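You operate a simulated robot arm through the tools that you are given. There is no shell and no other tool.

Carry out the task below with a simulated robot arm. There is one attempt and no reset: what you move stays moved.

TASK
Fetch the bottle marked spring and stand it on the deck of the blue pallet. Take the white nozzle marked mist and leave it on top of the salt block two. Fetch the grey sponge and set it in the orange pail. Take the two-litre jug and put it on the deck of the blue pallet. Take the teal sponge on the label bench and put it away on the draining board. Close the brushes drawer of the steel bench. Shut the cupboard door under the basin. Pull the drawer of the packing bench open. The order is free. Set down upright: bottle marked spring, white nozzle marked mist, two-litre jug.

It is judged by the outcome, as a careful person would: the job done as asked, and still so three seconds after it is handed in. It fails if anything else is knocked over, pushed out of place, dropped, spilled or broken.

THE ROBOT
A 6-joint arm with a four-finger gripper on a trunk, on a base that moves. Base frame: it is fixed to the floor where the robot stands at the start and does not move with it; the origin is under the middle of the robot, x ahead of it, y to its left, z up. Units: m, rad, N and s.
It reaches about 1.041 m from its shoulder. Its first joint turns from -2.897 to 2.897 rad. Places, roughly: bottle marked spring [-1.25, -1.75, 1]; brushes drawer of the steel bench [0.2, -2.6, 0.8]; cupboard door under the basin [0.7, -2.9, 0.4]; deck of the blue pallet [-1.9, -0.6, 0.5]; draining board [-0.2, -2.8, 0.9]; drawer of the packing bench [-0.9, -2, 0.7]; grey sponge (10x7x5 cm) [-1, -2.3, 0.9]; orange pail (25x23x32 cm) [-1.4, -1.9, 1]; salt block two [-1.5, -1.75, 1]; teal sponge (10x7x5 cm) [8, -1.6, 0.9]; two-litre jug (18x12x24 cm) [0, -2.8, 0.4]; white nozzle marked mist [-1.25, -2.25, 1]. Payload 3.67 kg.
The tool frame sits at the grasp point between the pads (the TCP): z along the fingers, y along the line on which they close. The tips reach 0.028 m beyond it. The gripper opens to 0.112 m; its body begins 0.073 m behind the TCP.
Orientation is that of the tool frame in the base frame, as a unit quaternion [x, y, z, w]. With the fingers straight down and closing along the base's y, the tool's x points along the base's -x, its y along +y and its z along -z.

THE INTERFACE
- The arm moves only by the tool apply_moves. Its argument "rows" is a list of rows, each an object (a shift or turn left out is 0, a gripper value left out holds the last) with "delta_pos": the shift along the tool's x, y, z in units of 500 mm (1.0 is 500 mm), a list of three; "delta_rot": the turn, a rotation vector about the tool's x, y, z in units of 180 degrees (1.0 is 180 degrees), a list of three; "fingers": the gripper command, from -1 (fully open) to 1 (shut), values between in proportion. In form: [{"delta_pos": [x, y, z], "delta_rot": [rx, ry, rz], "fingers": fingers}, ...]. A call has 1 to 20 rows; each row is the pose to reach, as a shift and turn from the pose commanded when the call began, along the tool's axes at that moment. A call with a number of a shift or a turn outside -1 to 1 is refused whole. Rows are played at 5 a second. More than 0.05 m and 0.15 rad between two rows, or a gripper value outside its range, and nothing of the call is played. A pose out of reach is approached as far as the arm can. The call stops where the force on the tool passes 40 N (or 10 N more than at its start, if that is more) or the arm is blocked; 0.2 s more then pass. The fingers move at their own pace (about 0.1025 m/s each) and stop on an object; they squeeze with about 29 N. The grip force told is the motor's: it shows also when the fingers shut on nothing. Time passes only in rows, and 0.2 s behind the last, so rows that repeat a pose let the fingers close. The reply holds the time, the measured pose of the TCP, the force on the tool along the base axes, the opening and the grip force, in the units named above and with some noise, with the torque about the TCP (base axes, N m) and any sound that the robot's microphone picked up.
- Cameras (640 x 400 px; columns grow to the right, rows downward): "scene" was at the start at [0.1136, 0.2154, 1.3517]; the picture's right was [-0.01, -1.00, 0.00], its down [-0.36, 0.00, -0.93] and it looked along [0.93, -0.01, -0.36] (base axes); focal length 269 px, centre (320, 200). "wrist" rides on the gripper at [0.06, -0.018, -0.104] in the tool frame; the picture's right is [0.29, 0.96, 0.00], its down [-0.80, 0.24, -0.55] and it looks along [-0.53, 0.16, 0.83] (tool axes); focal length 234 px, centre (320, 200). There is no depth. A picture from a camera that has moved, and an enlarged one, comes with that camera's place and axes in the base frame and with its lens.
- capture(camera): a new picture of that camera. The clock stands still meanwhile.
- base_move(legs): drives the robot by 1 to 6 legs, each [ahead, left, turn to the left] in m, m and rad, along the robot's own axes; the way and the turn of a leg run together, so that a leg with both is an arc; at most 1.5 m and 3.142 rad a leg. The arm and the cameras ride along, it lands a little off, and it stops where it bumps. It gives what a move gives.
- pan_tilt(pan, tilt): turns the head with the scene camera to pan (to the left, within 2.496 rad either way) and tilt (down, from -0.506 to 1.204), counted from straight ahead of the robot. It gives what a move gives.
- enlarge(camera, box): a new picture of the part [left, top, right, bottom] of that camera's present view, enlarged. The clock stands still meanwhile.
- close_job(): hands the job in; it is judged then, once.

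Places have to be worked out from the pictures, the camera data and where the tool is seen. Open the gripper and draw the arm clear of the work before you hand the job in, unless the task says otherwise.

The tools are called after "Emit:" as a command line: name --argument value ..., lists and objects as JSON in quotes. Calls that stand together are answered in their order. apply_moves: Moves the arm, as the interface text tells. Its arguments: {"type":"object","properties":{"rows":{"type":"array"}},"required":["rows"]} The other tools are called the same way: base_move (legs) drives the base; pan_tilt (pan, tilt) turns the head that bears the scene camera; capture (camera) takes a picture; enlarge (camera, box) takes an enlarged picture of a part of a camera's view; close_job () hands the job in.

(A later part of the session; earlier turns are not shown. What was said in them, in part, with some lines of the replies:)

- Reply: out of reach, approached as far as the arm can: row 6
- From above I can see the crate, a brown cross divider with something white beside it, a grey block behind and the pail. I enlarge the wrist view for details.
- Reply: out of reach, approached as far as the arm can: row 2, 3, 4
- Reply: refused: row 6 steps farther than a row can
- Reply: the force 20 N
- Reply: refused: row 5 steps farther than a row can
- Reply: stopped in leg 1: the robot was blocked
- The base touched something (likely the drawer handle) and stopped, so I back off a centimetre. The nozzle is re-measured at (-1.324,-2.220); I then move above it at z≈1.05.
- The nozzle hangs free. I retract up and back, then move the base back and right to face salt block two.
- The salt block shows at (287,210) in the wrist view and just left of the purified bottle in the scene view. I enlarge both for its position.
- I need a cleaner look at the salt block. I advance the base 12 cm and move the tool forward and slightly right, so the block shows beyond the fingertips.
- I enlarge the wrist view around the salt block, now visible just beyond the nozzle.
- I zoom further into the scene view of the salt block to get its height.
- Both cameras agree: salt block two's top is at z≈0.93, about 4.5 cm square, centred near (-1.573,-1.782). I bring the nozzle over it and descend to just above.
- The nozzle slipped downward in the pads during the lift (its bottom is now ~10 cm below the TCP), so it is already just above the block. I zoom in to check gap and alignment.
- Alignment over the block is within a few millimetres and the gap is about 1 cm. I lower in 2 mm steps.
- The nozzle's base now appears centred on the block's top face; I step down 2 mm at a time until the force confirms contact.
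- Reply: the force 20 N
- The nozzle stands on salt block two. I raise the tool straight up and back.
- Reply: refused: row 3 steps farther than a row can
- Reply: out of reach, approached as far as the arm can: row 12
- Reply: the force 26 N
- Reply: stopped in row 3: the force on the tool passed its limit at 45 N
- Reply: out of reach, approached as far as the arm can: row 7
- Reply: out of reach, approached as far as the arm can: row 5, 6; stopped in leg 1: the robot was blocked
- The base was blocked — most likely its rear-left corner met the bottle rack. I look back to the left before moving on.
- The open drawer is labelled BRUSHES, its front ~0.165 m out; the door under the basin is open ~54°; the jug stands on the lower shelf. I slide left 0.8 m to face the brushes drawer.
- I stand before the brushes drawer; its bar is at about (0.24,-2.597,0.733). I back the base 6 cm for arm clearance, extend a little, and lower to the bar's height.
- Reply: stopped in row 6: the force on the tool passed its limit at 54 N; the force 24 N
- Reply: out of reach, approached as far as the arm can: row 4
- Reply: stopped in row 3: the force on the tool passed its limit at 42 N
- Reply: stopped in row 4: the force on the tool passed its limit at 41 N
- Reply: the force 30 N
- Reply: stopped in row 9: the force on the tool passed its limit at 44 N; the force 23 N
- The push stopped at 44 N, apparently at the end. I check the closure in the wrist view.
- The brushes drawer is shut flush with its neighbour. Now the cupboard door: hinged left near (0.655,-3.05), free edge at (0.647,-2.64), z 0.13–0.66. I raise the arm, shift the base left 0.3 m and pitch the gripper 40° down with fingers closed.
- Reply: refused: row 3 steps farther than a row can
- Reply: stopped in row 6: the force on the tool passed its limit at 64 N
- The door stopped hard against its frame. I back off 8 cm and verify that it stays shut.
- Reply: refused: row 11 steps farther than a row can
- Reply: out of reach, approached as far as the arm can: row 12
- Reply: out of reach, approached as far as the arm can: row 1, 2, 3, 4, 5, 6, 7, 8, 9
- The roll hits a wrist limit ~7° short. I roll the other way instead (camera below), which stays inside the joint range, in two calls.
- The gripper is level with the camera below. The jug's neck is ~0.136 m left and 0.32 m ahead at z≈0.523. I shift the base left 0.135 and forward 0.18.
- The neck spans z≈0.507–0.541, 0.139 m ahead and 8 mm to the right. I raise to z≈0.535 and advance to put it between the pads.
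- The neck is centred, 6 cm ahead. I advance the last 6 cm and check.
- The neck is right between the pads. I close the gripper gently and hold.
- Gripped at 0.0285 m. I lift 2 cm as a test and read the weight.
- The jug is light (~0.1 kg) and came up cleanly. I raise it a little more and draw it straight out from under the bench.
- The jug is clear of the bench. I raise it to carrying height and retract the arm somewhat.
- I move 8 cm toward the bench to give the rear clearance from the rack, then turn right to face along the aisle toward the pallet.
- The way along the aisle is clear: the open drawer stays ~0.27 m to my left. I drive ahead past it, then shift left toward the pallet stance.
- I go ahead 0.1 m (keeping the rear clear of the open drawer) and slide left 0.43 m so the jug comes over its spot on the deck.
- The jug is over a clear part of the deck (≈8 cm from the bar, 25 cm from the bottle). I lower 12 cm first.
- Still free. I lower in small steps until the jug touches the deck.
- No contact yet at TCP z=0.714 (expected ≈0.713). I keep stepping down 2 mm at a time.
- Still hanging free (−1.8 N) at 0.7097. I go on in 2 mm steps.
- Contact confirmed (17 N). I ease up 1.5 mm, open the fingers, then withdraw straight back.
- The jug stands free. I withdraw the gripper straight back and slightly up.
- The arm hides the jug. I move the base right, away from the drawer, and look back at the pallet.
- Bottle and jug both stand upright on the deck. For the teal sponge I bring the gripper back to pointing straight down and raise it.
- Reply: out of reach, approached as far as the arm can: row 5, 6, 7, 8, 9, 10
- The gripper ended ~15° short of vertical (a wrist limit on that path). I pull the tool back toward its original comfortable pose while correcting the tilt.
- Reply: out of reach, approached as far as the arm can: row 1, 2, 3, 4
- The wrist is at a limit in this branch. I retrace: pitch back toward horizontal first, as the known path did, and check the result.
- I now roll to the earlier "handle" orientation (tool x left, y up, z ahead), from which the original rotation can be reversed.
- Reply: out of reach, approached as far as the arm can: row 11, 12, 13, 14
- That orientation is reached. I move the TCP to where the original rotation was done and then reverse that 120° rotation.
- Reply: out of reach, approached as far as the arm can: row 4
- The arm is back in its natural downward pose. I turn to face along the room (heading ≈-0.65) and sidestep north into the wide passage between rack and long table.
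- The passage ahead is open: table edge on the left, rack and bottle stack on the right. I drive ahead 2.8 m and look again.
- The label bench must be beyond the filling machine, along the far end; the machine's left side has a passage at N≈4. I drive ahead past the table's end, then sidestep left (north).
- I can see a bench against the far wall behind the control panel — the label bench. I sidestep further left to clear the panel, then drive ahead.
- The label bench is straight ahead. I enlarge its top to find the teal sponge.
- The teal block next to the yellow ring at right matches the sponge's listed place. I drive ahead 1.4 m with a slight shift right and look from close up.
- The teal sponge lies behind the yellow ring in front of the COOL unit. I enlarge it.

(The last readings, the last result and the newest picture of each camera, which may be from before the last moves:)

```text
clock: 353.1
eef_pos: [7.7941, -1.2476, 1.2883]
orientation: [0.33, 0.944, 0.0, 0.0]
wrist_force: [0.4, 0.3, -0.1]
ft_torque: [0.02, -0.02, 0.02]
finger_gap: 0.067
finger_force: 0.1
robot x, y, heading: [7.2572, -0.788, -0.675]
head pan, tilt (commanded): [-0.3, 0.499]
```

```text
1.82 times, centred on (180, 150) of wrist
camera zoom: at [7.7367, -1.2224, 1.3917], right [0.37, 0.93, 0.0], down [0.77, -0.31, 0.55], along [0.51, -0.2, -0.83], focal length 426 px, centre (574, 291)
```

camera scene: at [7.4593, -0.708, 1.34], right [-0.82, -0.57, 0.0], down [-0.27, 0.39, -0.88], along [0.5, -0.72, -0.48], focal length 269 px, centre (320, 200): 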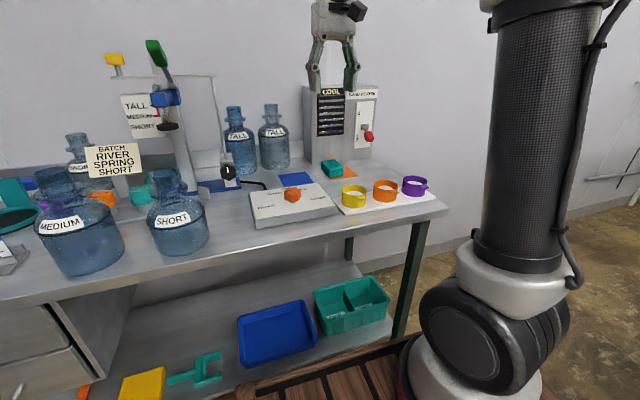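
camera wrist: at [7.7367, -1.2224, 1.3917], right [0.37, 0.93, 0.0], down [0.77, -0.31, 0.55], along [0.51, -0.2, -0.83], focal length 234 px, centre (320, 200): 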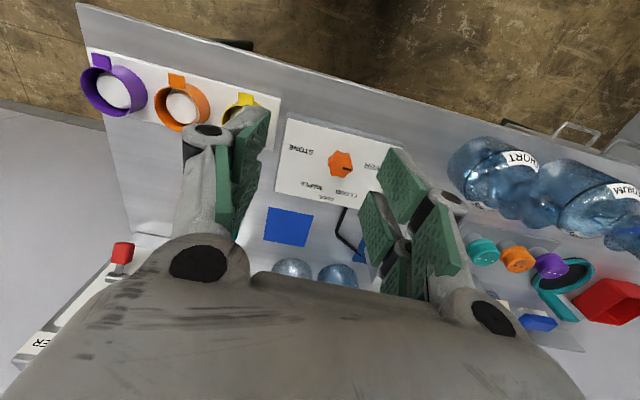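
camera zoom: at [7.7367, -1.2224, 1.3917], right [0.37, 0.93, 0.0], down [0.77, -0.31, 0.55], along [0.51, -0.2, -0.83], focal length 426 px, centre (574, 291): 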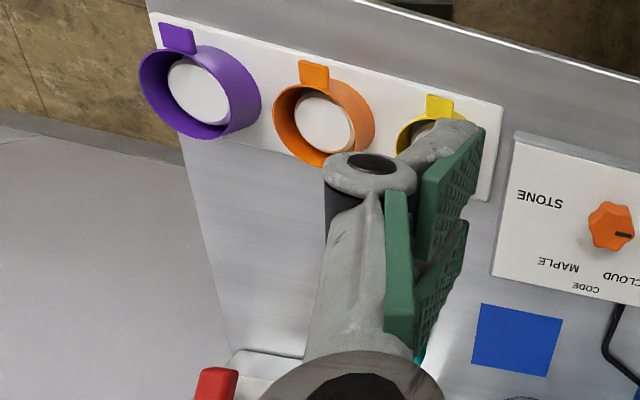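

The sponge (long side pointing away from me) is centred near (7.972,-1.55), top z≈0.96; the bench edge is 0.68 m ahead. I move right 0.11 and forward 0.2, opening the gripper.

Emit:
base_move --legs '[[0, -0.11, 0.02], [0.19, 0, 0]]'

Emit:
apply_moves --rows '[{"delta_pos": [0.0, 0, 0.0], "fingers": -1}, {"delta_pos": [0.0, 0, 0.0], "fingers": -1}, {"delta_pos": [0.0, 0, 0.06], "fingers": -1}]'

Emit:
capture --camera "wrist"

Emit:
capture --camera "scene"

```text
clock: 355.5
eef_pos: [7.8936, -1.4322, 1.2888]
orientation: [0.318, 0.948, 0.0, -0.001]
wrist_force: [0.1, -0.5, 0.3]
ft_torque: [0.01, 0.0, 0.01]
finger_gap: 0.067
finger_force: 0.1
robot x, y, heading: [7.3422, -0.9879, -0.645]
head pan, tilt (commanded): [-0.3, 0.499]
```

```text
clock: 356.3
eef_pos: [7.8934, -1.4349, 1.2581]
orientation: [0.318, 0.948, 0.0, -0.001]
wrist_force: [-0.2, -0.3, -0.3]
ft_torque: [-0.05, -0.02, 0.0]
finger_gap: 0.1123
finger_force: 0.1
robot x, y, heading: [7.3449, -0.9895, -0.644]
head pan, tilt (commanded): [-0.3, 0.499]
```

```text
taken
camera wrist: at [7.8346, -1.4096, 1.3613], right [0.35, 0.94, 0.0], down [0.78, -0.29, 0.55], along [0.52, -0.19, -0.83], focal length 234 px, centre (320, 200)
```

wrist: 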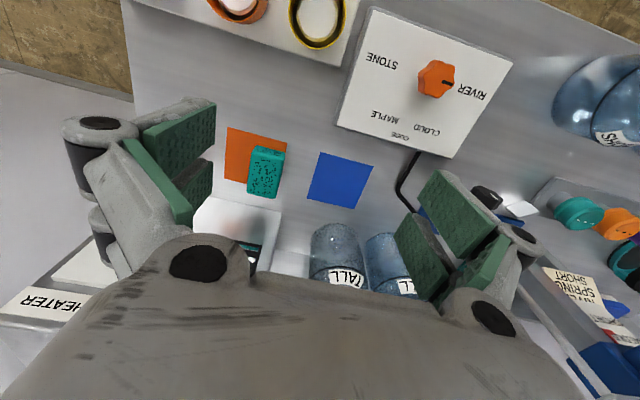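

```text
taken
camera scene: at [7.5465, -0.901, 1.34], right [-0.81, -0.58, 0.0], down [-0.28, 0.39, -0.88], along [0.51, -0.71, -0.48], focal length 269 px, centre (320, 200)
```

scene: 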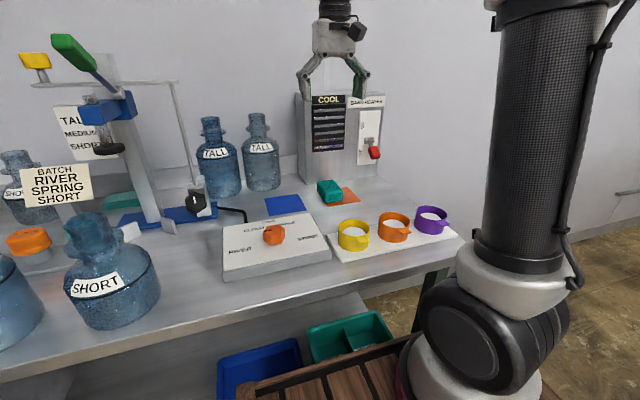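

I enlarge both views to fix the sponge's height and centre more precisely.

Emit:
enlarge --camera "wrist" --box '[210, 110, 330, 220]'

Emit:
enlarge --camera "scene" --box '[290, 160, 390, 230]'

```text
3.64 times, centred on (270, 165) of wrist
camera zoom: at [7.8346, -1.4096, 1.3613], right [0.35, 0.94, 0.0], down [0.78, -0.29, 0.55], along [0.52, -0.19, -0.83], focal length 852 px, centre (502, 327)
```

zoom: 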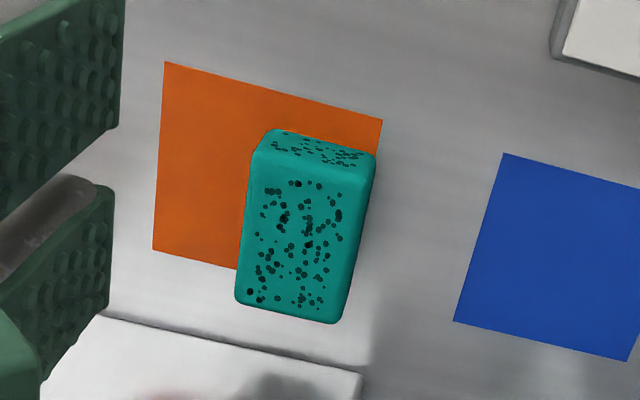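

```text
5.71 times, centred on (340, 195) of scene
camera zoom: at [7.5465, -0.901, 1.34], right [-0.81, -0.58, 0.0], down [-0.28, 0.39, -0.88], along [0.51, -0.71, -0.48], focal length 1536 px, centre (206, 229)
```

zoom: 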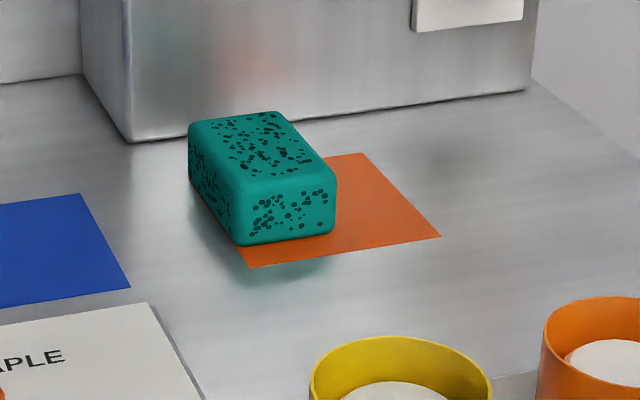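

Bench z≈0.905; the sponge centre is (8.0,-1.584), aligned with my heading. I move above it at z≈1.08.

Emit:
apply_moves --rows '[{"delta_pos": [-0.08, -0.03, 0.03]}, {"delta_pos": [-0.16, -0.055, 0.07]}, {"delta_pos": [-0.24, -0.08, 0.12]}, {"delta_pos": [-0.3, -0.1, 0.19]}, {"delta_pos": [-0.326, -0.11, 0.27]}, {"delta_pos": [-0.326, -0.11, 0.35]}]'

Emit:
capture --camera "wrist"

Emit:
capture --camera "scene"

```text
clock: 357.7
eef_pos: [7.9924, -1.5752, 1.0825]
orientation: [0.318, 0.948, 0.001, 0.001]
wrist_force: [-0.1, 0.6, 0.3]
ft_torque: [-0.05, -0.04, 0.03]
finger_gap: 0.112
finger_force: 0.0
robot x, y, heading: [7.3474, -0.9855, -0.644]
head pan, tilt (commanded): [-0.3, 0.499]
```

```text
taken
camera wrist: at [7.9338, -1.5506, 1.1857], right [0.35, 0.94, 0.0], down [0.78, -0.29, 0.55], along [0.52, -0.19, -0.83], focal length 234 px, centre (320, 200)
```

wrist: 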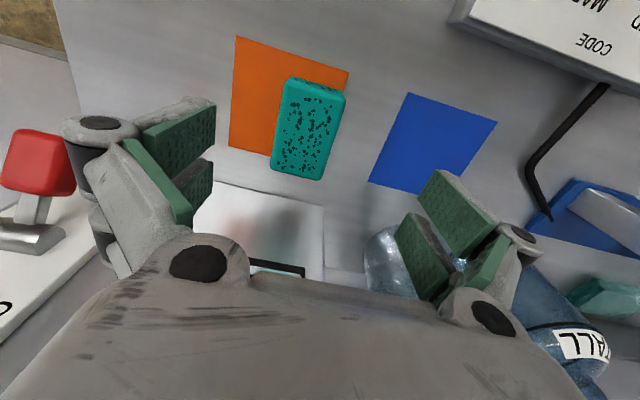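

```text
taken
camera scene: at [7.5463, -0.9009, 1.34], right [-0.81, -0.58, 0.0], down [-0.28, 0.39, -0.88], along [0.51, -0.71, -0.48], focal length 269 px, centre (320, 200)
```

scene: 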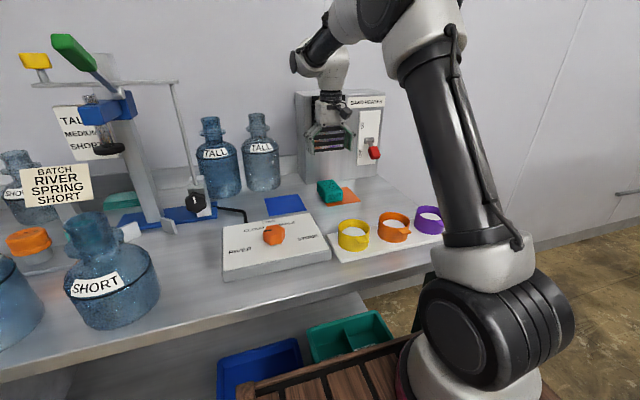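

Offset is about 1 cm to the right. I correct and descend to z≈0.945 around the sponge.

Emit:
apply_moves --rows '[{"delta_pos": [-0.008, -0.021, 0.0]}, {"delta_pos": [-0.008, -0.021, 0.08]}, {"delta_pos": [-0.008, -0.021, 0.16]}, {"delta_pos": [-0.008, -0.021, 0.22]}]'

Emit:
capture --camera "wrist"

```text
clock: 358.7
eef_pos: [7.9884, -1.5851, 0.9711]
orientation: [0.319, 0.948, 0.0, 0.0]
wrist_force: [-0.6, 0.4, 0.2]
ft_torque: [-0.01, -0.01, 0.02]
finger_gap: 0.1118
finger_force: 0.1
robot x, y, heading: [7.3486, -0.9884, -0.646]
head pan, tilt (commanded): [-0.3, 0.499]
```

```text
taken
camera wrist: at [7.9302, -1.5618, 1.0747], right [0.35, 0.94, 0.0], down [0.78, -0.29, 0.55], along [0.52, -0.19, -0.83], focal length 234 px, centre (320, 200)
```

wrist: 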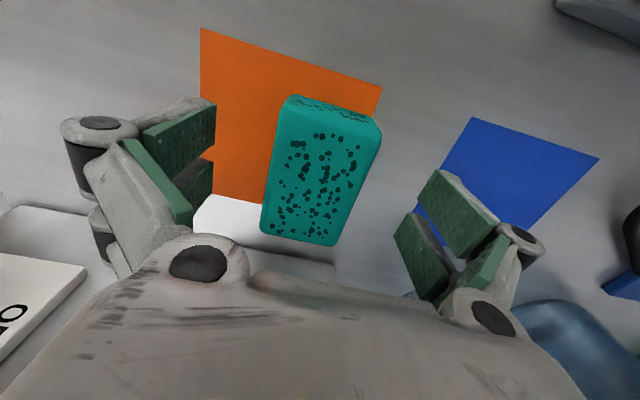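

Centred. I go down to z≈0.944 and close on the sponge.

Emit:
apply_moves --rows '[{"delta_pos": [0, 0, 0.03]}, {"delta_pos": [0, 0, 0.054]}, {"delta_pos": [0, 0, 0.054], "fingers": 1}, {"delta_pos": [0, 0, 0.054]}, {"delta_pos": [0, 0, 0.054]}, {"delta_pos": [0, 0, 0.054]}, {"delta_pos": [0, 0, 0.054]}]'

Emit:
capture --camera "wrist"

```text
clock: 360.3
eef_pos: [7.9883, -1.5859, 0.9442]
orientation: [0.318, 0.948, 0.0, -0.001]
wrist_force: [1.5, 0.4, 2.0]
ft_torque: [0.07, -0.09, 0.03]
finger_gap: 0.0633
finger_force: 28.7
robot x, y, heading: [7.3478, -0.9881, -0.645]
head pan, tilt (commanded): [-0.3, 0.499]
```

```text
taken
camera wrist: at [7.9306, -1.5616, 1.0473], right [0.35, 0.94, 0.0], down [0.78, -0.29, 0.55], along [0.52, -0.19, -0.83], focal length 234 px, centre (320, 200)
```

wrist: 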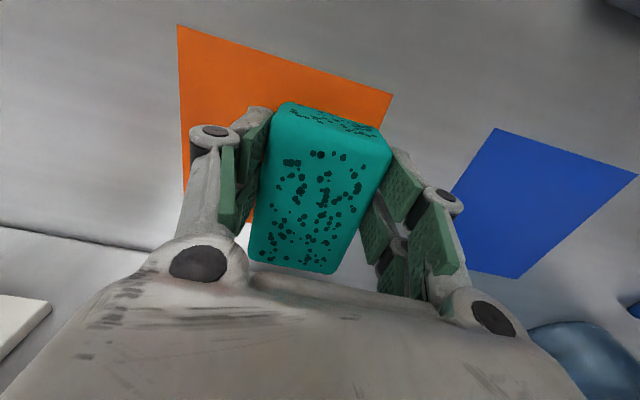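

The teal sponge is gripped (0.063 m). I lift straight up, retract, and check that it came along.

Emit:
apply_moves --rows '[{"delta_pos": [0, 0, -0.04]}, {"delta_pos": [0, 0, -0.1]}, {"delta_pos": [0, 0, -0.18]}, {"delta_pos": [0, 0, -0.26]}, {"delta_pos": [0.03, 0, -0.35]}, {"delta_pos": [0.08, 0, -0.43]}, {"delta_pos": [0.14, 0, -0.5]}, {"delta_pos": [0.2, 0, -0.57]}, {"delta_pos": [0.26, 0, -0.64]}, {"delta_pos": [0.33, 0, -0.69]}]'

Emit:
capture --camera "wrist"

Emit:
capture --camera "scene"

```text
clock: 362.5
eef_pos: [7.8598, -1.4832, 1.2929]
orientation: [0.318, 0.948, 0.001, -0.001]
wrist_force: [1.9, -0.6, -0.9]
ft_torque: [0.06, 0.07, -0.02]
finger_gap: 0.0634
finger_force: 29.1
robot x, y, heading: [7.3481, -0.9881, -0.647]
head pan, tilt (commanded): [-0.3, 0.499]
```

```text
taken
camera wrist: at [7.8021, -1.4585, 1.3961], right [0.35, 0.94, 0.0], down [0.78, -0.29, 0.55], along [0.52, -0.19, -0.83], focal length 234 px, centre (320, 200)
```

wrist: 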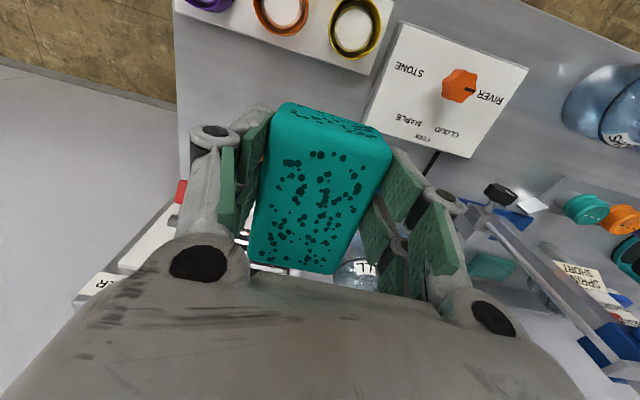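

```text
taken
camera scene: at [7.5471, -0.9015, 1.3399], right [-0.81, -0.58, 0.0], down [-0.28, 0.39, -0.88], along [0.51, -0.71, -0.48], focal length 269 px, centre (320, 200)
```

scene: 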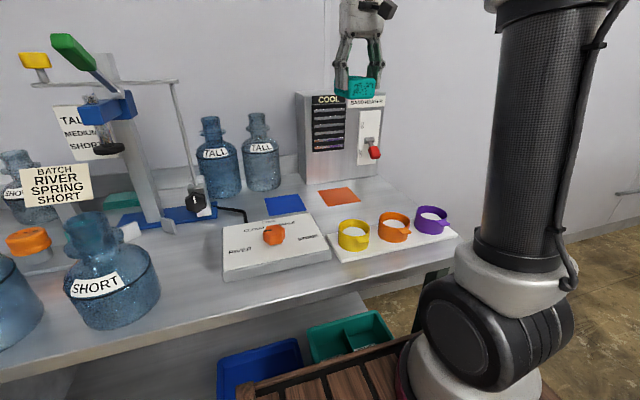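

The sponge is held. I return by the same way: back off, sidestep to the known passage line and drive back past the machine.

Emit:
base_move --legs '[[-0.5, 0, 0], [0, 0.32, 0], [-1.05, 0, 0], [-1.05, 0, 0]]'

Emit:
pan_tilt --pan -1.5 --tilt 0.4

Emit:
capture --camera "scene"

```text
clock: 377.2
eef_pos: [5.9457, 0.3258, 1.2929]
orientation: [0.312, 0.95, 0.001, -0.001]
wrist_force: [0.0, -0.4, -0.3]
ft_torque: [0.01, 0.0, 0.03]
finger_gap: 0.0634
finger_force: 29.2
robot x, y, heading: [5.4272, 0.8142, -0.633]
head pan, tilt (commanded): [-0.3, 0.499]
```

```text
clock: 378.6
eef_pos: [5.946, 0.3252, 1.2933]
orientation: [0.312, 0.95, 0.0, -0.001]
wrist_force: [0.0, 0.0, 0.0]
ft_torque: [-0.04, 0.04, 0.02]
finger_gap: 0.063
finger_force: 29.1
robot x, y, heading: [5.4294, 0.8122, -0.635]
head pan, tilt (commanded): [-1.499, 0.4]
```

```text
taken
camera scene: at [5.5227, 0.8967, 1.3491], right [-0.85, 0.53, 0.0], down [0.21, 0.33, -0.92], along [-0.49, -0.78, -0.39], focal length 269 px, centre (320, 200)
```

scene: 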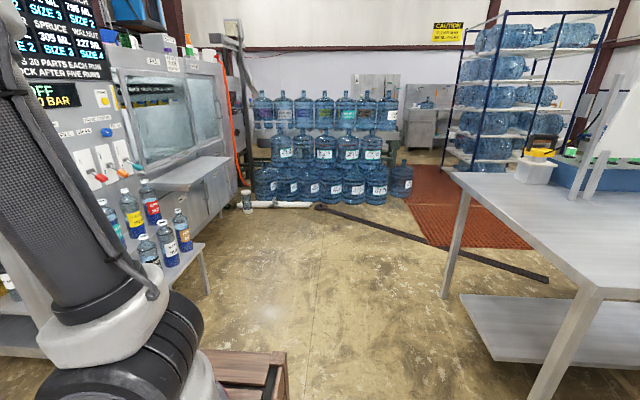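

The gap between table and bottle stand is clear. I square up, sidestep right (south) 2.45 m into the main passage, then drive back west.

Emit:
base_move --legs '[[0, 0, -0.017], [0, -1.25, 0], [0, -1.2, 0]]'

Emit:
base_move --legs '[[-1.3, 0, 0], [-1.3, 0, 0], [-1.3, 0, 0]]'

Emit:
pan_tilt --pan -1.5 --tilt 0.4

Emit:
capture --camera "scene"

```text
clock: 390.8
eef_pos: [4.4128, -1.5992, 1.2939]
orientation: [0.332, 0.943, 0.0, -0.001]
wrist_force: [0.4, 0.0, 0.3]
ft_torque: [0.03, -0.01, 0.03]
finger_gap: 0.0633
finger_force: 28.4
robot x, y, heading: [3.9084, -1.0907, -0.671]
head pan, tilt (commanded): [-1.499, 0.4]
```

```text
clock: 409.5
eef_pos: [1.3774, 0.8062, 1.293]
orientation: [0.345, 0.939, 0.001, -0.001]
wrist_force: [-0.3, -1.1, 0.0]
ft_torque: [-0.04, 0.01, 0.01]
finger_gap: 0.063
finger_force: 28.7
robot x, y, heading: [0.893, 1.3235, -0.701]
head pan, tilt (commanded): [-1.499, 0.4]
```

```text
clock: 410.1
eef_pos: [1.3787, 0.8066, 1.294]
orientation: [0.344, 0.939, 0.001, -0.001]
wrist_force: [0.2, -0.5, -1.2]
ft_torque: [-0.01, 0.01, -0.01]
finger_gap: 0.063
finger_force: 29.2
robot x, y, heading: [0.8899, 1.3287, -0.705]
head pan, tilt (commanded): [-1.499, 0.4]
```

```text
taken
camera scene: at [0.9929, 1.4062, 1.3491], right [-0.81, 0.59, 0.0], down [0.23, 0.31, -0.92], along [-0.54, -0.74, -0.39], focal length 269 px, centre (320, 200)
```

scene: 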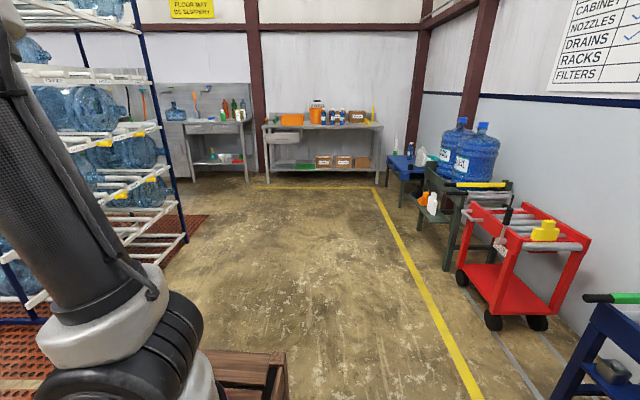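

I'm west of the rack again. I turn to face south and drive ahead toward the steel bench aisle, then look.

Emit:
base_move --legs '[[0, 0, -1.518], [1.3, 0, 0], [1.25, 0, 0]]'

Emit:
pan_tilt --pan 0.4 --tilt 0.4

Emit:
capture --camera "scene"

```text
clock: 426.0
eef_pos: [-1.0414, -1.2596, 1.2933]
orientation: [0.885, 0.465, 0.001, 0.0]
wrist_force: [0.3, 0.8, -0.5]
ft_torque: [-0.02, -0.02, 0.01]
finger_gap: 0.0631
finger_force: 29.0
robot x, y, heading: [-0.5677, -0.7283, -2.176]
head pan, tilt (commanded): [-1.499, 0.4]
```

```text
clock: 427.9
eef_pos: [-1.0423, -1.2601, 1.2932]
orientation: [0.886, 0.465, 0.001, 0.0]
wrist_force: [0.3, 1.0, -0.5]
ft_torque: [-0.03, -0.02, -0.01]
finger_gap: 0.0631
finger_force: 29.3
robot x, y, heading: [-0.5716, -0.7251, -2.174]
head pan, tilt (commanded): [0.4, 0.4]
```

```text
taken
camera scene: at [-0.4229, -0.9547, 1.3491], right [-0.98, 0.2, 0.0], down [0.08, 0.38, -0.92], along [-0.19, -0.9, -0.39], focal length 269 px, centre (320, 200)
```

scene: 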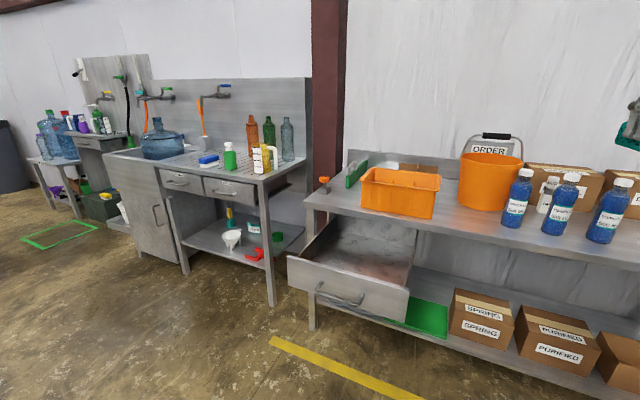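

Everything looks as left. I square up, go ahead slightly so both the open drawer and the rack stay clear, and sidestep left along the aisle.

Emit:
base_move --legs '[[0, 0, -0.049], [0.09, 0, 0], [0, 0.8, 0]]'

```text
clock: 433.2
eef_pos: [-0.496, -1.7803, 1.293]
orientation: [0.894, 0.447, 0.001, 0.0]
wrist_force: [-0.2, 0.1, -0.7]
ft_torque: [0.01, 0.05, -0.02]
finger_gap: 0.063
finger_force: 28.7
robot x, y, heading: [-0.0017, -1.2663, -2.215]
head pan, tilt (commanded): [0.4, 0.4]
```

Position is as planned. I continue 0.7 m left and look at the draining board.

Emit:
base_move --legs '[[0, 0.7, -0.005]]'

Emit:
pan_tilt --pan -0.1 --tilt 0.6

Emit:
capture --camera "scene"

Emit:
capture --camera "wrist"

```text
clock: 437.1
eef_pos: [0.0774, -2.2049, 1.2933]
orientation: [0.892, 0.451, 0.0, -0.001]
wrist_force: [-0.2, 0.9, -0.2]
ft_torque: [0.02, -0.06, -0.03]
finger_gap: 0.063
finger_force: 28.6
robot x, y, heading: [0.569, -1.6852, -2.209]
head pan, tilt (commanded): [0.4, 0.4]
```

```text
clock: 438.0
eef_pos: [0.0772, -2.2042, 1.2933]
orientation: [0.893, 0.451, 0.002, 0.0]
wrist_force: [0.0, 0.1, -0.1]
ft_torque: [0.01, 0.0, -0.01]
finger_gap: 0.0631
finger_force: 28.9
robot x, y, heading: [0.5674, -1.6842, -2.202]
head pan, tilt (commanded): [-0.099, 0.6]
```

```text
taken
camera scene: at [0.6672, -1.8944, 1.3309], right [-0.74, 0.67, 0.0], down [0.38, 0.42, -0.83], along [-0.55, -0.61, -0.56], focal length 269 px, centre (320, 200)
```

scene: 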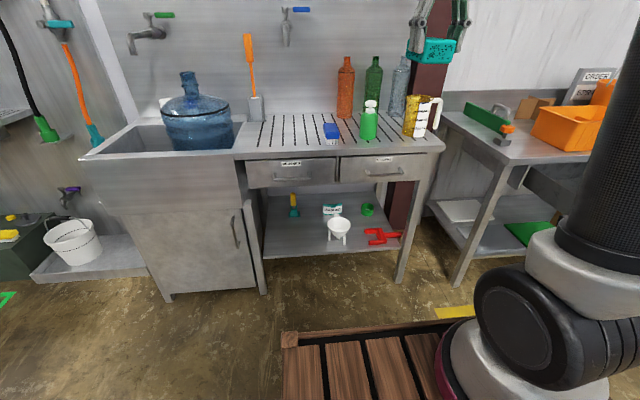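

```text
taken
camera wrist: at [0.0981, -2.1441, 1.3966], right [0.94, -0.34, 0.0], down [-0.28, -0.78, 0.55], along [-0.19, -0.52, -0.83], focal length 234 px, centre (320, 200)
```

wrist: 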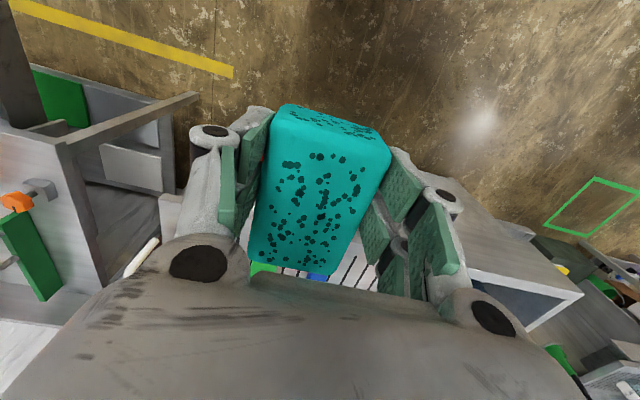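

Emit:
enlarge --camera "scene" --box '[230, 70, 450, 200]'

```text
2.91 times, centred on (340, 135) of scene
camera zoom: at [0.6672, -1.8944, 1.3309], right [-0.74, 0.67, 0.0], down [0.38, 0.42, -0.83], along [-0.55, -0.61, -0.56], focal length 782 px, centre (262, 389)
```

zoom: 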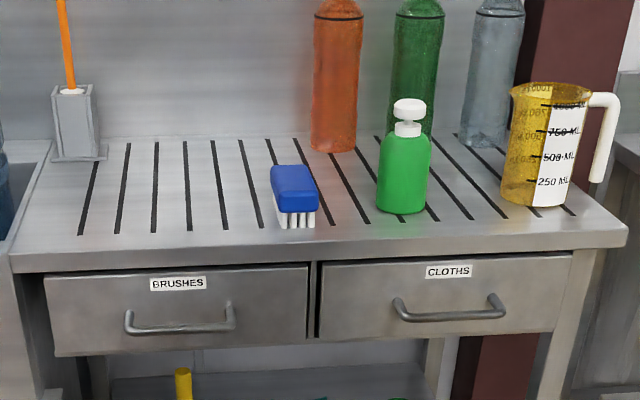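

The left half of the draining board is free. I plan to set the sponge near (-0.02,-2.86); I move the base left 0.28 and ahead 0.55.

Emit:
base_move --legs '[[0, 0.28, -0.02], [0.54, 0, 0]]'

Emit:
pan_tilt --pan -0.2 --tilt 0.6

Emit:
capture --camera "scene"

Emit:
capture --camera "wrist"

```text
clock: 442.6
eef_pos: [-0.0422, -2.7588, 1.294]
orientation: [0.901, 0.433, 0.001, 0.0]
wrist_force: [-0.2, -0.3, 0.0]
ft_torque: [0.04, -0.01, 0.01]
finger_gap: 0.063
finger_force: 28.8
robot x, y, heading: [0.4608, -2.2573, -2.246]
head pan, tilt (commanded): [-0.099, 0.6]
```

```text
clock: 443.2
eef_pos: [-0.0412, -2.7577, 1.2933]
orientation: [0.901, 0.434, 0.001, -0.001]
wrist_force: [-0.4, 0.5, -0.5]
ft_torque: [0.03, 0.02, -0.01]
finger_gap: 0.0632
finger_force: 28.7
robot x, y, heading: [0.4672, -2.2596, -2.237]
head pan, tilt (commanded): [-0.201, 0.6]
```

```text
taken
camera scene: at [0.5538, -2.4638, 1.3309], right [-0.64, 0.77, 0.0], down [0.43, 0.36, -0.83], along [-0.63, -0.53, -0.57], focal length 269 px, centre (320, 200)
```

scene: 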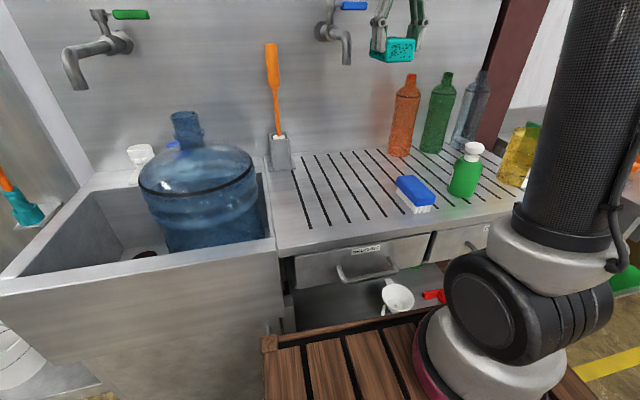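

```text
taken
camera wrist: at [-0.0181, -2.6986, 1.3966], right [0.93, -0.37, 0.0], down [-0.31, -0.77, 0.55], along [-0.21, -0.51, -0.83], focal length 234 px, centre (320, 200)
```

wrist: 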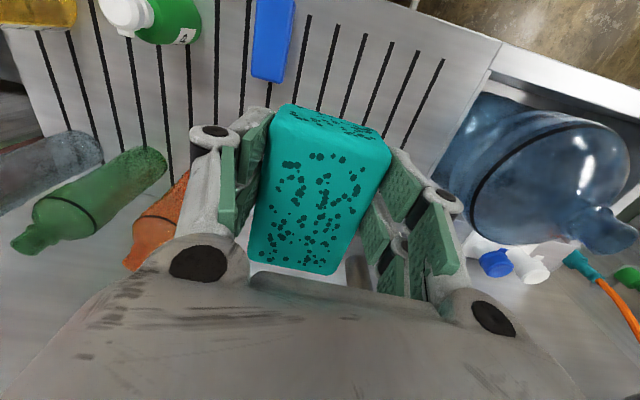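

Below the tool is free ribbed board, the brush being close on the right. I shift 5.5 cm left and 4.5 cm ahead and descend to z≈0.97.

Emit:
apply_moves --rows '[{"delta_pos": [-0.045, 0.055, 0.0]}, {"delta_pos": [-0.09, 0.11, 0.0]}, {"delta_pos": [-0.09, 0.11, 0.09]}, {"delta_pos": [-0.09, 0.11, 0.18]}, {"delta_pos": [-0.09, 0.11, 0.27]}, {"delta_pos": [-0.09, 0.11, 0.36]}, {"delta_pos": [-0.09, 0.11, 0.45]}, {"delta_pos": [-0.09, 0.11, 0.54]}, {"delta_pos": [-0.09, 0.11, 0.62]}]'

Emit:
capture --camera "wrist"

Emit:
capture --camera "scene"

```text
clock: 443.8
eef_pos: [-0.0356, -2.8045, 1.2926]
orientation: [0.904, 0.427, 0.003, -0.009]
wrist_force: [-14.3, 17.6, 1.7]
ft_torque: [0.05, 0.2, -1.48]
finger_gap: 0.0636
finger_force: 29.3
robot x, y, heading: [0.4676, -2.2586, -2.244]
head pan, tilt (commanded): [-0.201, 0.6]
stopped in row 2: the force on the tool passed its limit at 69 N (the readings are from after the stop); the commanded pose is now the measured one
```

```text
taken
camera wrist: at [-0.0103, -2.7466, 1.3971], right [0.92, -0.39, -0.01], down [-0.32, -0.78, 0.54], along [-0.22, -0.49, -0.84], focal length 234 px, centre (320, 200)
```

wrist: 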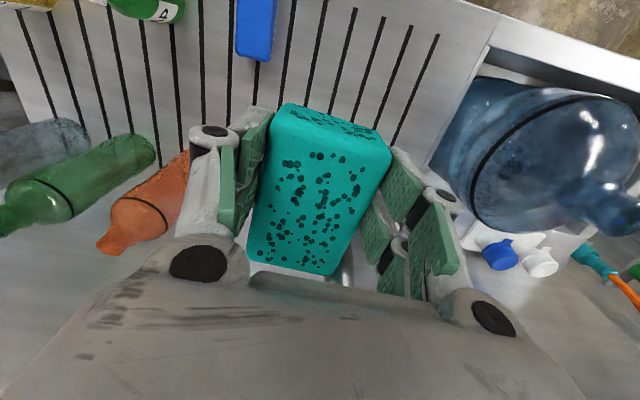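

```text
taken
camera scene: at [0.5525, -2.4626, 1.3311], right [-0.64, 0.77, 0.0], down [0.43, 0.36, -0.83], along [-0.63, -0.53, -0.56], focal length 269 px, centre (320, 200)
```

scene: 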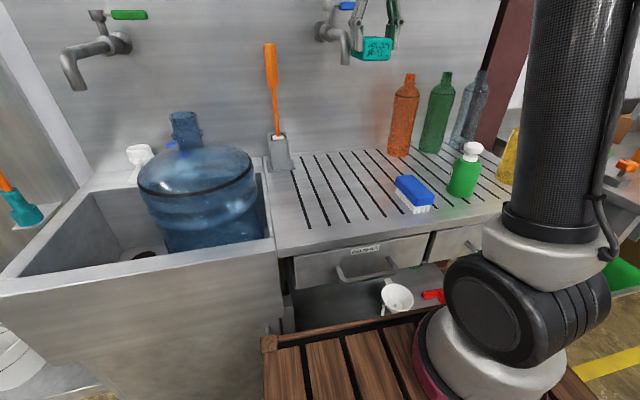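

The gripper touched the tap spout on its left (the tap looks unchanged). I back away to the right, and choose a spot clear of the tap, behind the brush: about E side 1.60 → base (-0.14,-2.82).

Emit:
apply_moves --rows '[{"delta_pos": [0.0, -0.05, 0.0]}, {"delta_pos": [0.0, -0.1, 0.0]}, {"delta_pos": [0.0, -0.15, 0.0]}]'

Emit:
capture --camera "scene"

Emit:
capture --camera "wrist"

```text
clock: 444.6
eef_pos: [-0.0906, -2.7652, 1.2939]
orientation: [0.903, 0.43, 0.003, -0.008]
wrist_force: [0.2, -0.1, -0.4]
ft_torque: [0.02, 0.04, 0.0]
finger_gap: 0.0631
finger_force: 29.3
robot x, y, heading: [0.4672, -2.2613, -2.243]
head pan, tilt (commanded): [-0.201, 0.6]
```

```text
taken
camera scene: at [0.5539, -2.4639, 1.3309], right [-0.64, 0.77, 0.0], down [0.43, 0.36, -0.83], along [-0.63, -0.53, -0.56], focal length 269 px, centre (320, 200)
```

scene: 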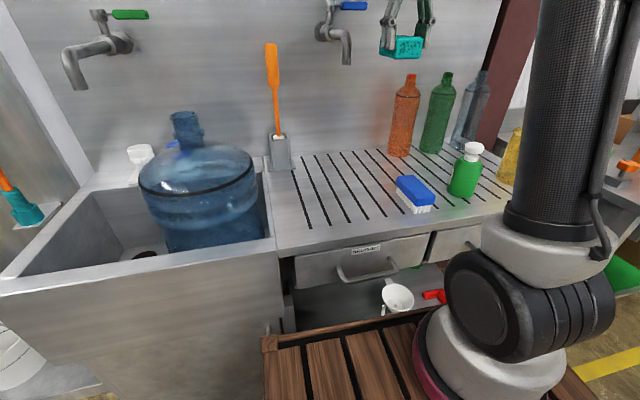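

```text
taken
camera wrist: at [-0.0674, -2.7055, 1.3982], right [0.92, -0.38, -0.01], down [-0.32, -0.78, 0.54], along [-0.21, -0.5, -0.84], focal length 234 px, centre (320, 200)
```

wrist: 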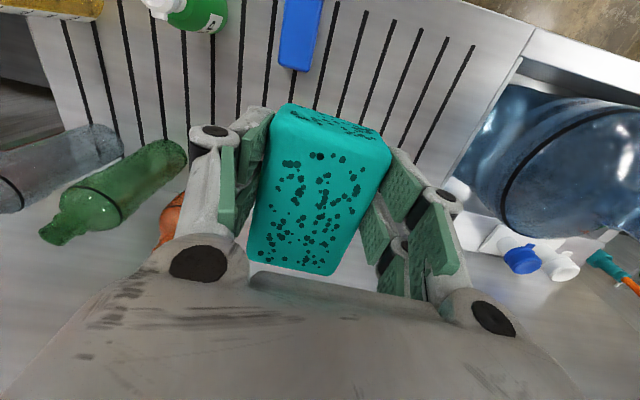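

I move 2 cm right and 8 cm ahead to lie over the free middle of the board, then descend partway while watching the tap clearance.

Emit:
apply_moves --rows '[{"delta_pos": [-0.05, -0.037, 0.0]}, {"delta_pos": [-0.1, -0.037, 0.0]}, {"delta_pos": [-0.157, -0.037, 0.0]}, {"delta_pos": [-0.157, -0.037, 0.08]}, {"delta_pos": [-0.157, -0.037, 0.16]}, {"delta_pos": [-0.157, -0.037, 0.24]}]'

Emit:
capture --camera "scene"

Emit:
capture --camera "wrist"

```text
clock: 446.0
eef_pos: [-0.1559, -2.8082, 1.173]
orientation: [0.904, 0.428, 0.003, -0.008]
wrist_force: [0.8, 0.8, 0.6]
ft_torque: [0.01, 0.01, -0.04]
finger_gap: 0.0631
finger_force: 29.3
robot x, y, heading: [0.4682, -2.2576, -2.243]
head pan, tilt (commanded): [-0.201, 0.6]
```

```text
taken
camera scene: at [0.5537, -2.4637, 1.3309], right [-0.64, 0.77, 0.0], down [0.43, 0.36, -0.83], along [-0.63, -0.53, -0.56], focal length 269 px, centre (320, 200)
```

scene: 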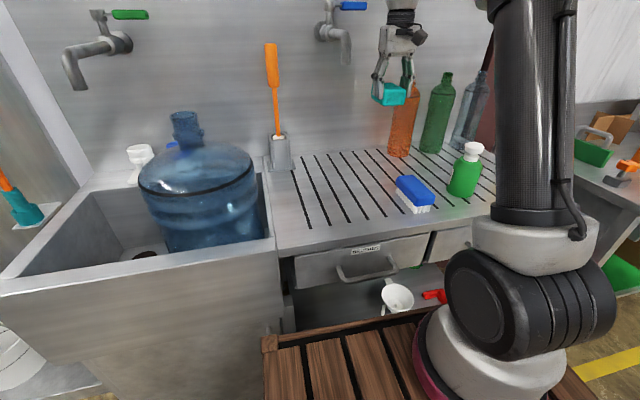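

```text
taken
camera wrist: at [-0.1306, -2.7498, 1.2774], right [0.92, -0.38, -0.01], down [-0.32, -0.78, 0.54], along [-0.21, -0.5, -0.84], focal length 234 px, centre (320, 200)
```

wrist: 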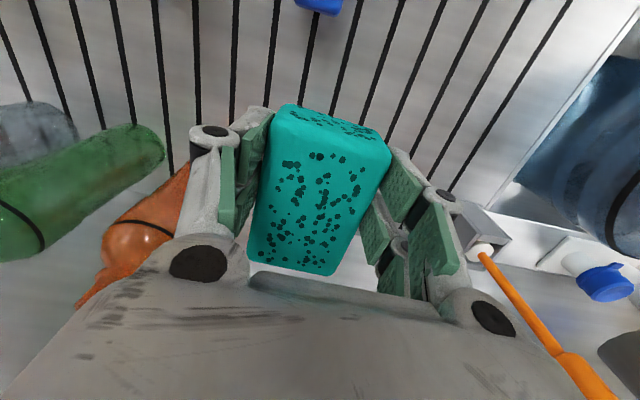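

Clear of tap and bottles. I descend further to z≈0.96.

Emit:
apply_moves --rows '[{"delta_pos": [0, 0, 0.08]}, {"delta_pos": [0, 0, 0.16]}, {"delta_pos": [0, 0, 0.24]}, {"delta_pos": [0, 0, 0.32]}, {"delta_pos": [0, 0, 0.4]}]'

Emit:
capture --camera "scene"

Emit:
capture --camera "wrist"

```text
clock: 447.2
eef_pos: [-0.1547, -2.8048, 0.9741]
orientation: [0.904, 0.428, 0.003, -0.008]
wrist_force: [0.6, 0.2, 0.4]
ft_torque: [-0.06, -0.02, 0.03]
finger_gap: 0.063
finger_force: 29.1
robot x, y, heading: [0.4619, -2.2589, -2.244]
head pan, tilt (commanded): [-0.201, 0.6]
```

```text
taken
camera scene: at [0.5538, -2.4635, 1.3309], right [-0.64, 0.77, 0.0], down [0.43, 0.36, -0.83], along [-0.63, -0.53, -0.56], focal length 269 px, centre (320, 200)
```

scene: 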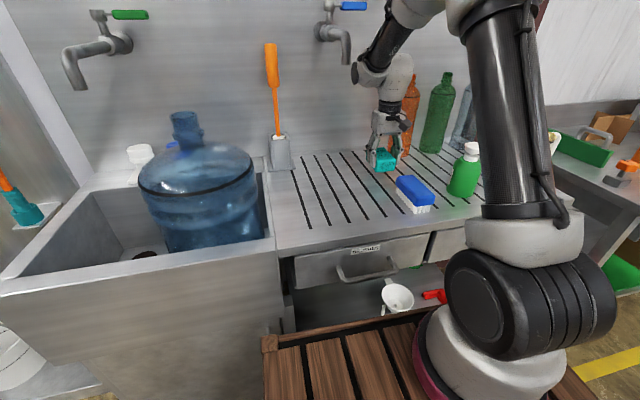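

```text
taken
camera wrist: at [-0.1312, -2.7453, 1.0784], right [0.92, -0.38, -0.01], down [-0.32, -0.78, 0.54], along [-0.21, -0.5, -0.84], focal length 234 px, centre (320, 200)
```

wrist: 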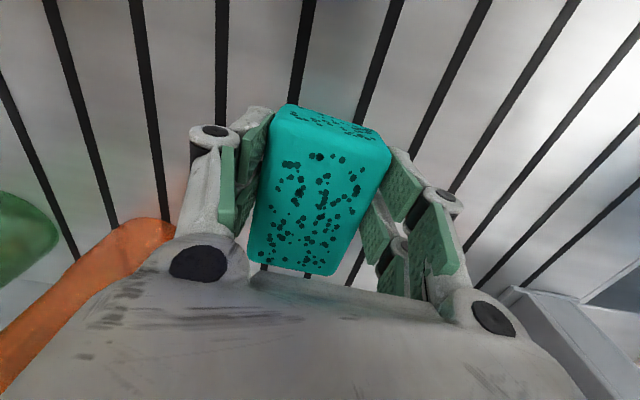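

The sponge is just above the grooves, clear of everything. I lower the last centimetres in small steps until it touches.

Emit:
apply_moves --rows '[{"delta_pos": [0, 0, 0.03]}, {"delta_pos": [0, 0, 0.06]}, {"delta_pos": [0, 0, 0.072]}, {"delta_pos": [0, 0, 0.08]}]'

Emit:
capture --camera "wrist"

Emit:
enlarge --camera "scene" --box '[330, 40, 470, 220]'

```text
clock: 448.2
eef_pos: [-0.1559, -2.8027, 0.935]
orientation: [0.903, 0.429, 0.003, -0.008]
wrist_force: [-2.6, 2.8, 33.7]
ft_torque: [0.19, 0.09, -0.01]
finger_gap: 0.0633
finger_force: 28.6
robot x, y, heading: [0.465, -2.2576, -2.242]
head pan, tilt (commanded): [-0.201, 0.6]
```

```text
taken
camera wrist: at [-0.1309, -2.7448, 1.0387], right [0.92, -0.38, -0.01], down [-0.32, -0.78, 0.54], along [-0.21, -0.5, -0.84], focal length 234 px, centre (320, 200)
```

wrist: 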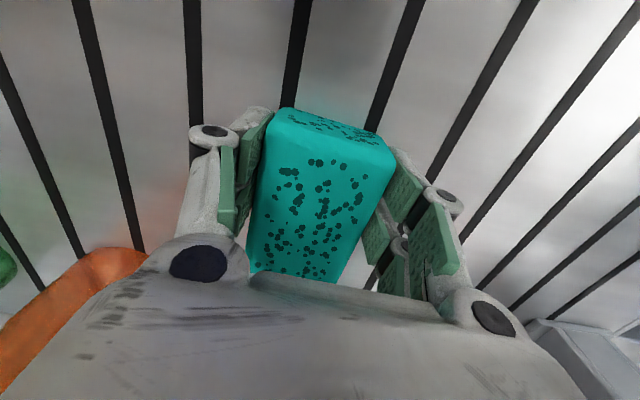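

```text
2.22 times, centred on (400, 130) of scene
camera zoom: at [0.5543, -2.4629, 1.331], right [-0.64, 0.77, 0.0], down [0.43, 0.36, -0.83], along [-0.63, -0.53, -0.56], focal length 598 px, centre (142, 356)
```

zoom: 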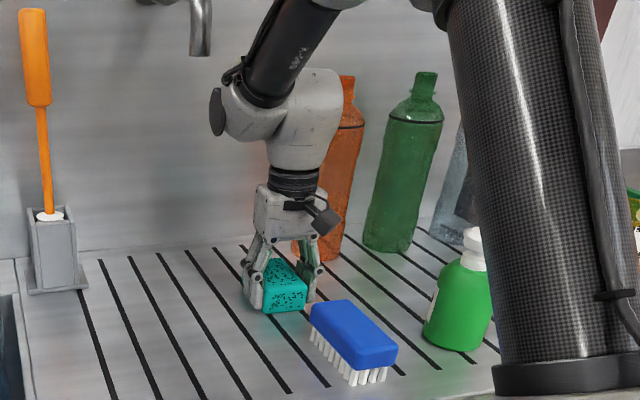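

The sponge is on the board (34 N). I ease up a few millimetres and open the fingers.

Emit:
apply_moves --rows '[{"delta_pos": [0, 0, -0.008]}, {"delta_pos": [0, 0, -0.008], "fingers": -0.2}, {"delta_pos": [0, 0, -0.008], "fingers": -0.4}, {"delta_pos": [0, 0, -0.008], "fingers": -0.55}, {"delta_pos": [0, 0, -0.008], "fingers": -0.55}]'

Emit:
capture --camera "wrist"

```text
clock: 449.4
eef_pos: [-0.1545, -2.8033, 0.9355]
orientation: [0.903, 0.429, 0.004, -0.008]
wrist_force: [0.8, 0.3, 0.5]
ft_torque: [-0.02, 0.0, 0.01]
finger_gap: 0.0867
finger_force: 0.1
robot x, y, heading: [0.4661, -2.2602, -2.246]
head pan, tilt (commanded): [-0.201, 0.6]
```

```text
taken
camera wrist: at [-0.1307, -2.7452, 1.0405], right [0.92, -0.38, -0.01], down [-0.32, -0.78, 0.54], along [-0.21, -0.5, -0.84], focal length 234 px, centre (320, 200)
```

wrist: 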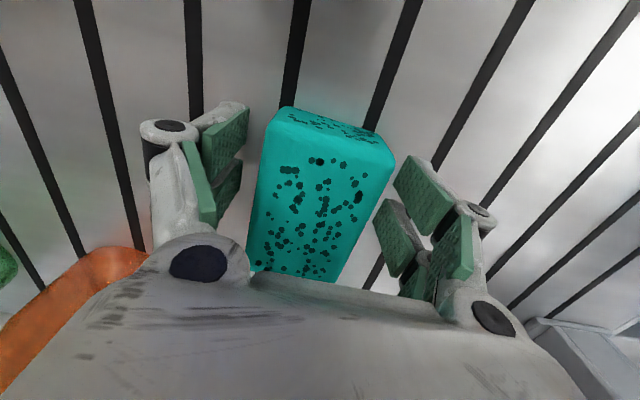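

Released. I raise straight up the same way I came, then retract toward the robot, away from the tap.

Emit:
apply_moves --rows '[{"delta_pos": [0, 0, -0.06]}, {"delta_pos": [0, 0, -0.14]}, {"delta_pos": [0, 0, -0.23]}, {"delta_pos": [0, 0, -0.32]}, {"delta_pos": [0, 0, -0.41]}, {"delta_pos": [0, 0, -0.5]}, {"delta_pos": [0, 0, -0.59]}, {"delta_pos": [0, 0, -0.68]}, {"delta_pos": [0.08, -0.02, -0.7]}, {"delta_pos": [0.17, -0.02, -0.7]}, {"delta_pos": [0.26, -0.02, -0.7]}]'

Emit:
base_move --legs '[[-0.5, 0, 0.02]]'

Emit:
pan_tilt --pan 0.1 --tilt 0.6

Emit:
capture --camera "scene"

```text
clock: 451.8
eef_pos: [-0.0781, -2.7007, 1.2845]
orientation: [0.903, 0.429, 0.004, -0.009]
wrist_force: [0.0, -1.2, -0.9]
ft_torque: [0.1, -0.07, -0.01]
finger_gap: 0.0868
finger_force: 0.0
robot x, y, heading: [0.466, -2.264, -2.244]
head pan, tilt (commanded): [-0.201, 0.6]
```

```text
clock: 454.8
eef_pos: [0.2406, -2.3122, 1.2855]
orientation: [0.9, 0.436, 0.003, -0.007]
wrist_force: [0.6, -0.1, 0.5]
ft_torque: [-0.01, 0.0, 0.0]
finger_gap: 0.0871
finger_force: 0.1
robot x, y, heading: [0.7776, -1.8621, -2.226]
head pan, tilt (commanded): [-0.201, 0.6]
```

```text
clock: 455.6
eef_pos: [0.2421, -2.3116, 1.2858]
orientation: [0.899, 0.437, 0.004, -0.008]
wrist_force: [-0.5, -0.2, 0.6]
ft_torque: [0.0, -0.02, 0.01]
finger_gap: 0.0869
finger_force: 0.0
robot x, y, heading: [0.7741, -1.8617, -2.222]
head pan, tilt (commanded): [0.099, 0.6]
```

```text
taken
camera scene: at [0.8888, -2.081, 1.3309], right [-0.85, 0.53, 0.0], down [0.3, 0.48, -0.83], along [-0.44, -0.7, -0.56], focal length 269 px, centre (320, 200)
```

scene: 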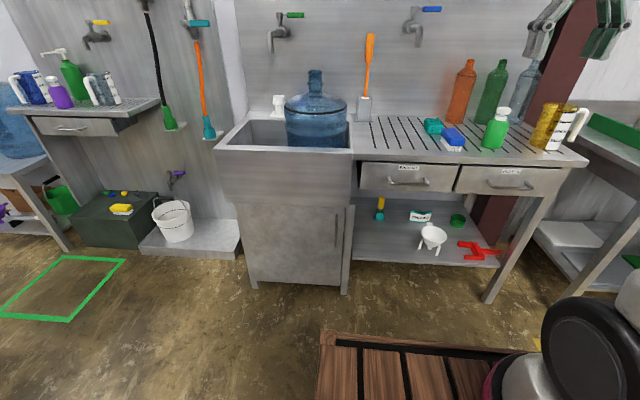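

The steel bench looks right: door shut, drawer shut, teal sponge on the draining board. I enlarge to verify details.

Emit:
enlarge --camera "scene" --box '[340, 50, 600, 210]'

Emit:
enlarge --camera "scene" --box '[200, 120, 400, 310]'

```text
2.46 times, centred on (470, 130) of scene
camera zoom: at [0.8888, -2.081, 1.3309], right [-0.85, 0.53, 0.0], down [0.3, 0.48, -0.83], along [-0.44, -0.7, -0.56], focal length 662 px, centre (-49, 372)
```

zoom: 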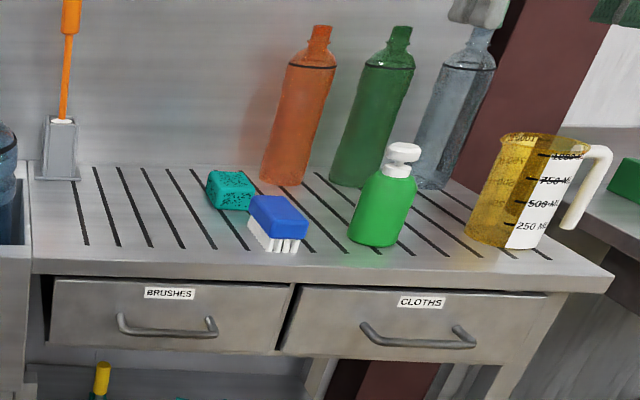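

```text
2.11 times, centred on (300, 215) of scene
camera zoom: at [0.8888, -2.081, 1.3309], right [-0.85, 0.53, 0.0], down [0.3, 0.48, -0.83], along [-0.44, -0.7, -0.56], focal length 566 px, centre (362, 168)
```

zoom: 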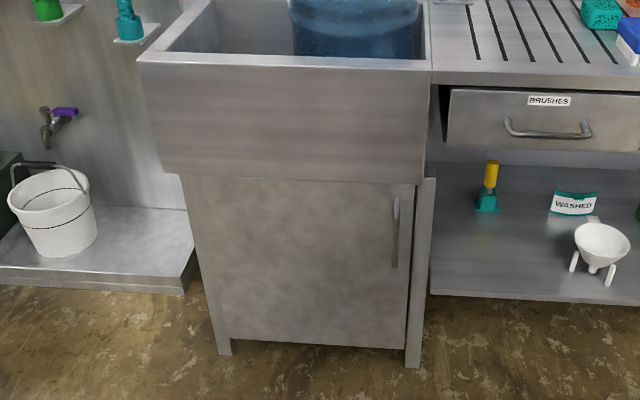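

Everything checks out: drawer and door flush, sponge on the board, packing drawer open, nozzle on block two, bottle and jug on the pallet, grey sponge in the pail. The gripper is empty, so I open it fully and draw the arm clear before handing in.

Emit:
apply_moves --rows '[{"delta_pos": [0, 0, 0], "fingers": -1}, {"delta_pos": [0.02, 0, 0], "fingers": -1}, {"delta_pos": [0.02, 0, 0], "fingers": -1}]'

Emit:
pan_tilt --pan -0.9 --tilt 0.4

Emit:
capture --camera "scene"

```text
clock: 456.4
eef_pos: [0.2493, -2.3034, 1.2854]
orientation: [0.9, 0.437, 0.004, -0.008]
wrist_force: [0.3, 0.1, -1.1]
ft_torque: [0.01, 0.01, 0.0]
finger_gap: 0.1118
finger_force: 0.0
robot x, y, heading: [0.7768, -1.857, -2.227]
head pan, tilt (commanded): [0.099, 0.6]
```

```text
clock: 457.6
eef_pos: [0.2493, -2.3029, 1.2865]
orientation: [0.899, 0.437, 0.004, -0.009]
wrist_force: [-0.5, -0.5, 0.0]
ft_torque: [-0.02, 0.01, 0.0]
finger_gap: 0.112
finger_force: 0.0
robot x, y, heading: [0.7734, -1.8612, -2.223]
head pan, tilt (commanded): [-0.901, 0.4]
```

```text
taken
camera scene: at [0.8428, -2.0074, 1.3491], right [-0.02, 1.0, 0.0], down [0.39, 0.01, -0.92], along [-0.92, -0.01, -0.39], focal length 269 px, centre (320, 200)
```

scene: 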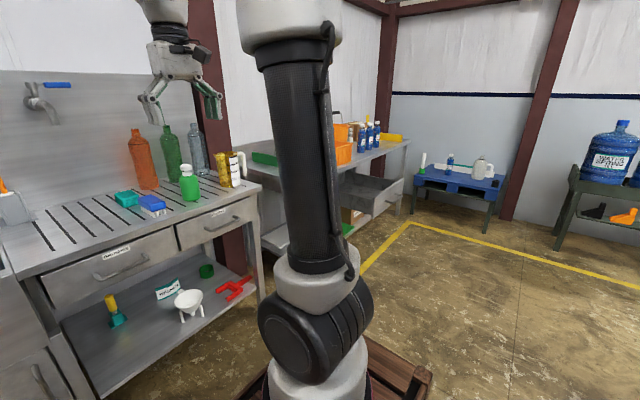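

The final view shows the bottle and jug upright on the pallet, the packing drawer open, the brushes drawer shut and the teal sponge on the draining board; the arm is clear with the gripper open. I hand the job in.

Emit:
close_job

```text
The job is handed in.
```

All eight tasks are done and the job is handed in. The result of the judging was not returned to me.

| Task | State when last seen |
|---|---|
| Bottle marked spring | Standing upright on the blue pallet's deck |
| White nozzle marked mist | Standing upright on salt block two |
| Grey sponge | In the orange pail; released about 10 cm above the bottom and dropped in |
| Two-litre jug | Standing upright on the blue pallet's deck |
| Teal sponge | On the draining board, behind the brush |
| Brushes drawer of the steel bench | Shut, flush with the drawer beside it |
| Cupboard door under the basin | Shut, and stayed shut after I let go |
| Drawer of the packing bench | Open about 0.36 m |

Four unplanned contacts happened along the way, and none left any visible displacement:
- **Packing bench:** the base bumped the front of the bench, probably the drawer handle, while I reached for the nozzle.
- **Bottle rack:** the rear corner of the base touched a post of the rack; the rack and its bottles stayed in place.
- **Brushes drawer:** the fingers pressed on its handle at about 54 N.
- **Tap over the draining board:** the gripper hit the spout at about 69 N; the tap looked unchanged.

The nozzle also slipped a few centimetres in the grip when I lifted it, but I did not drop it.
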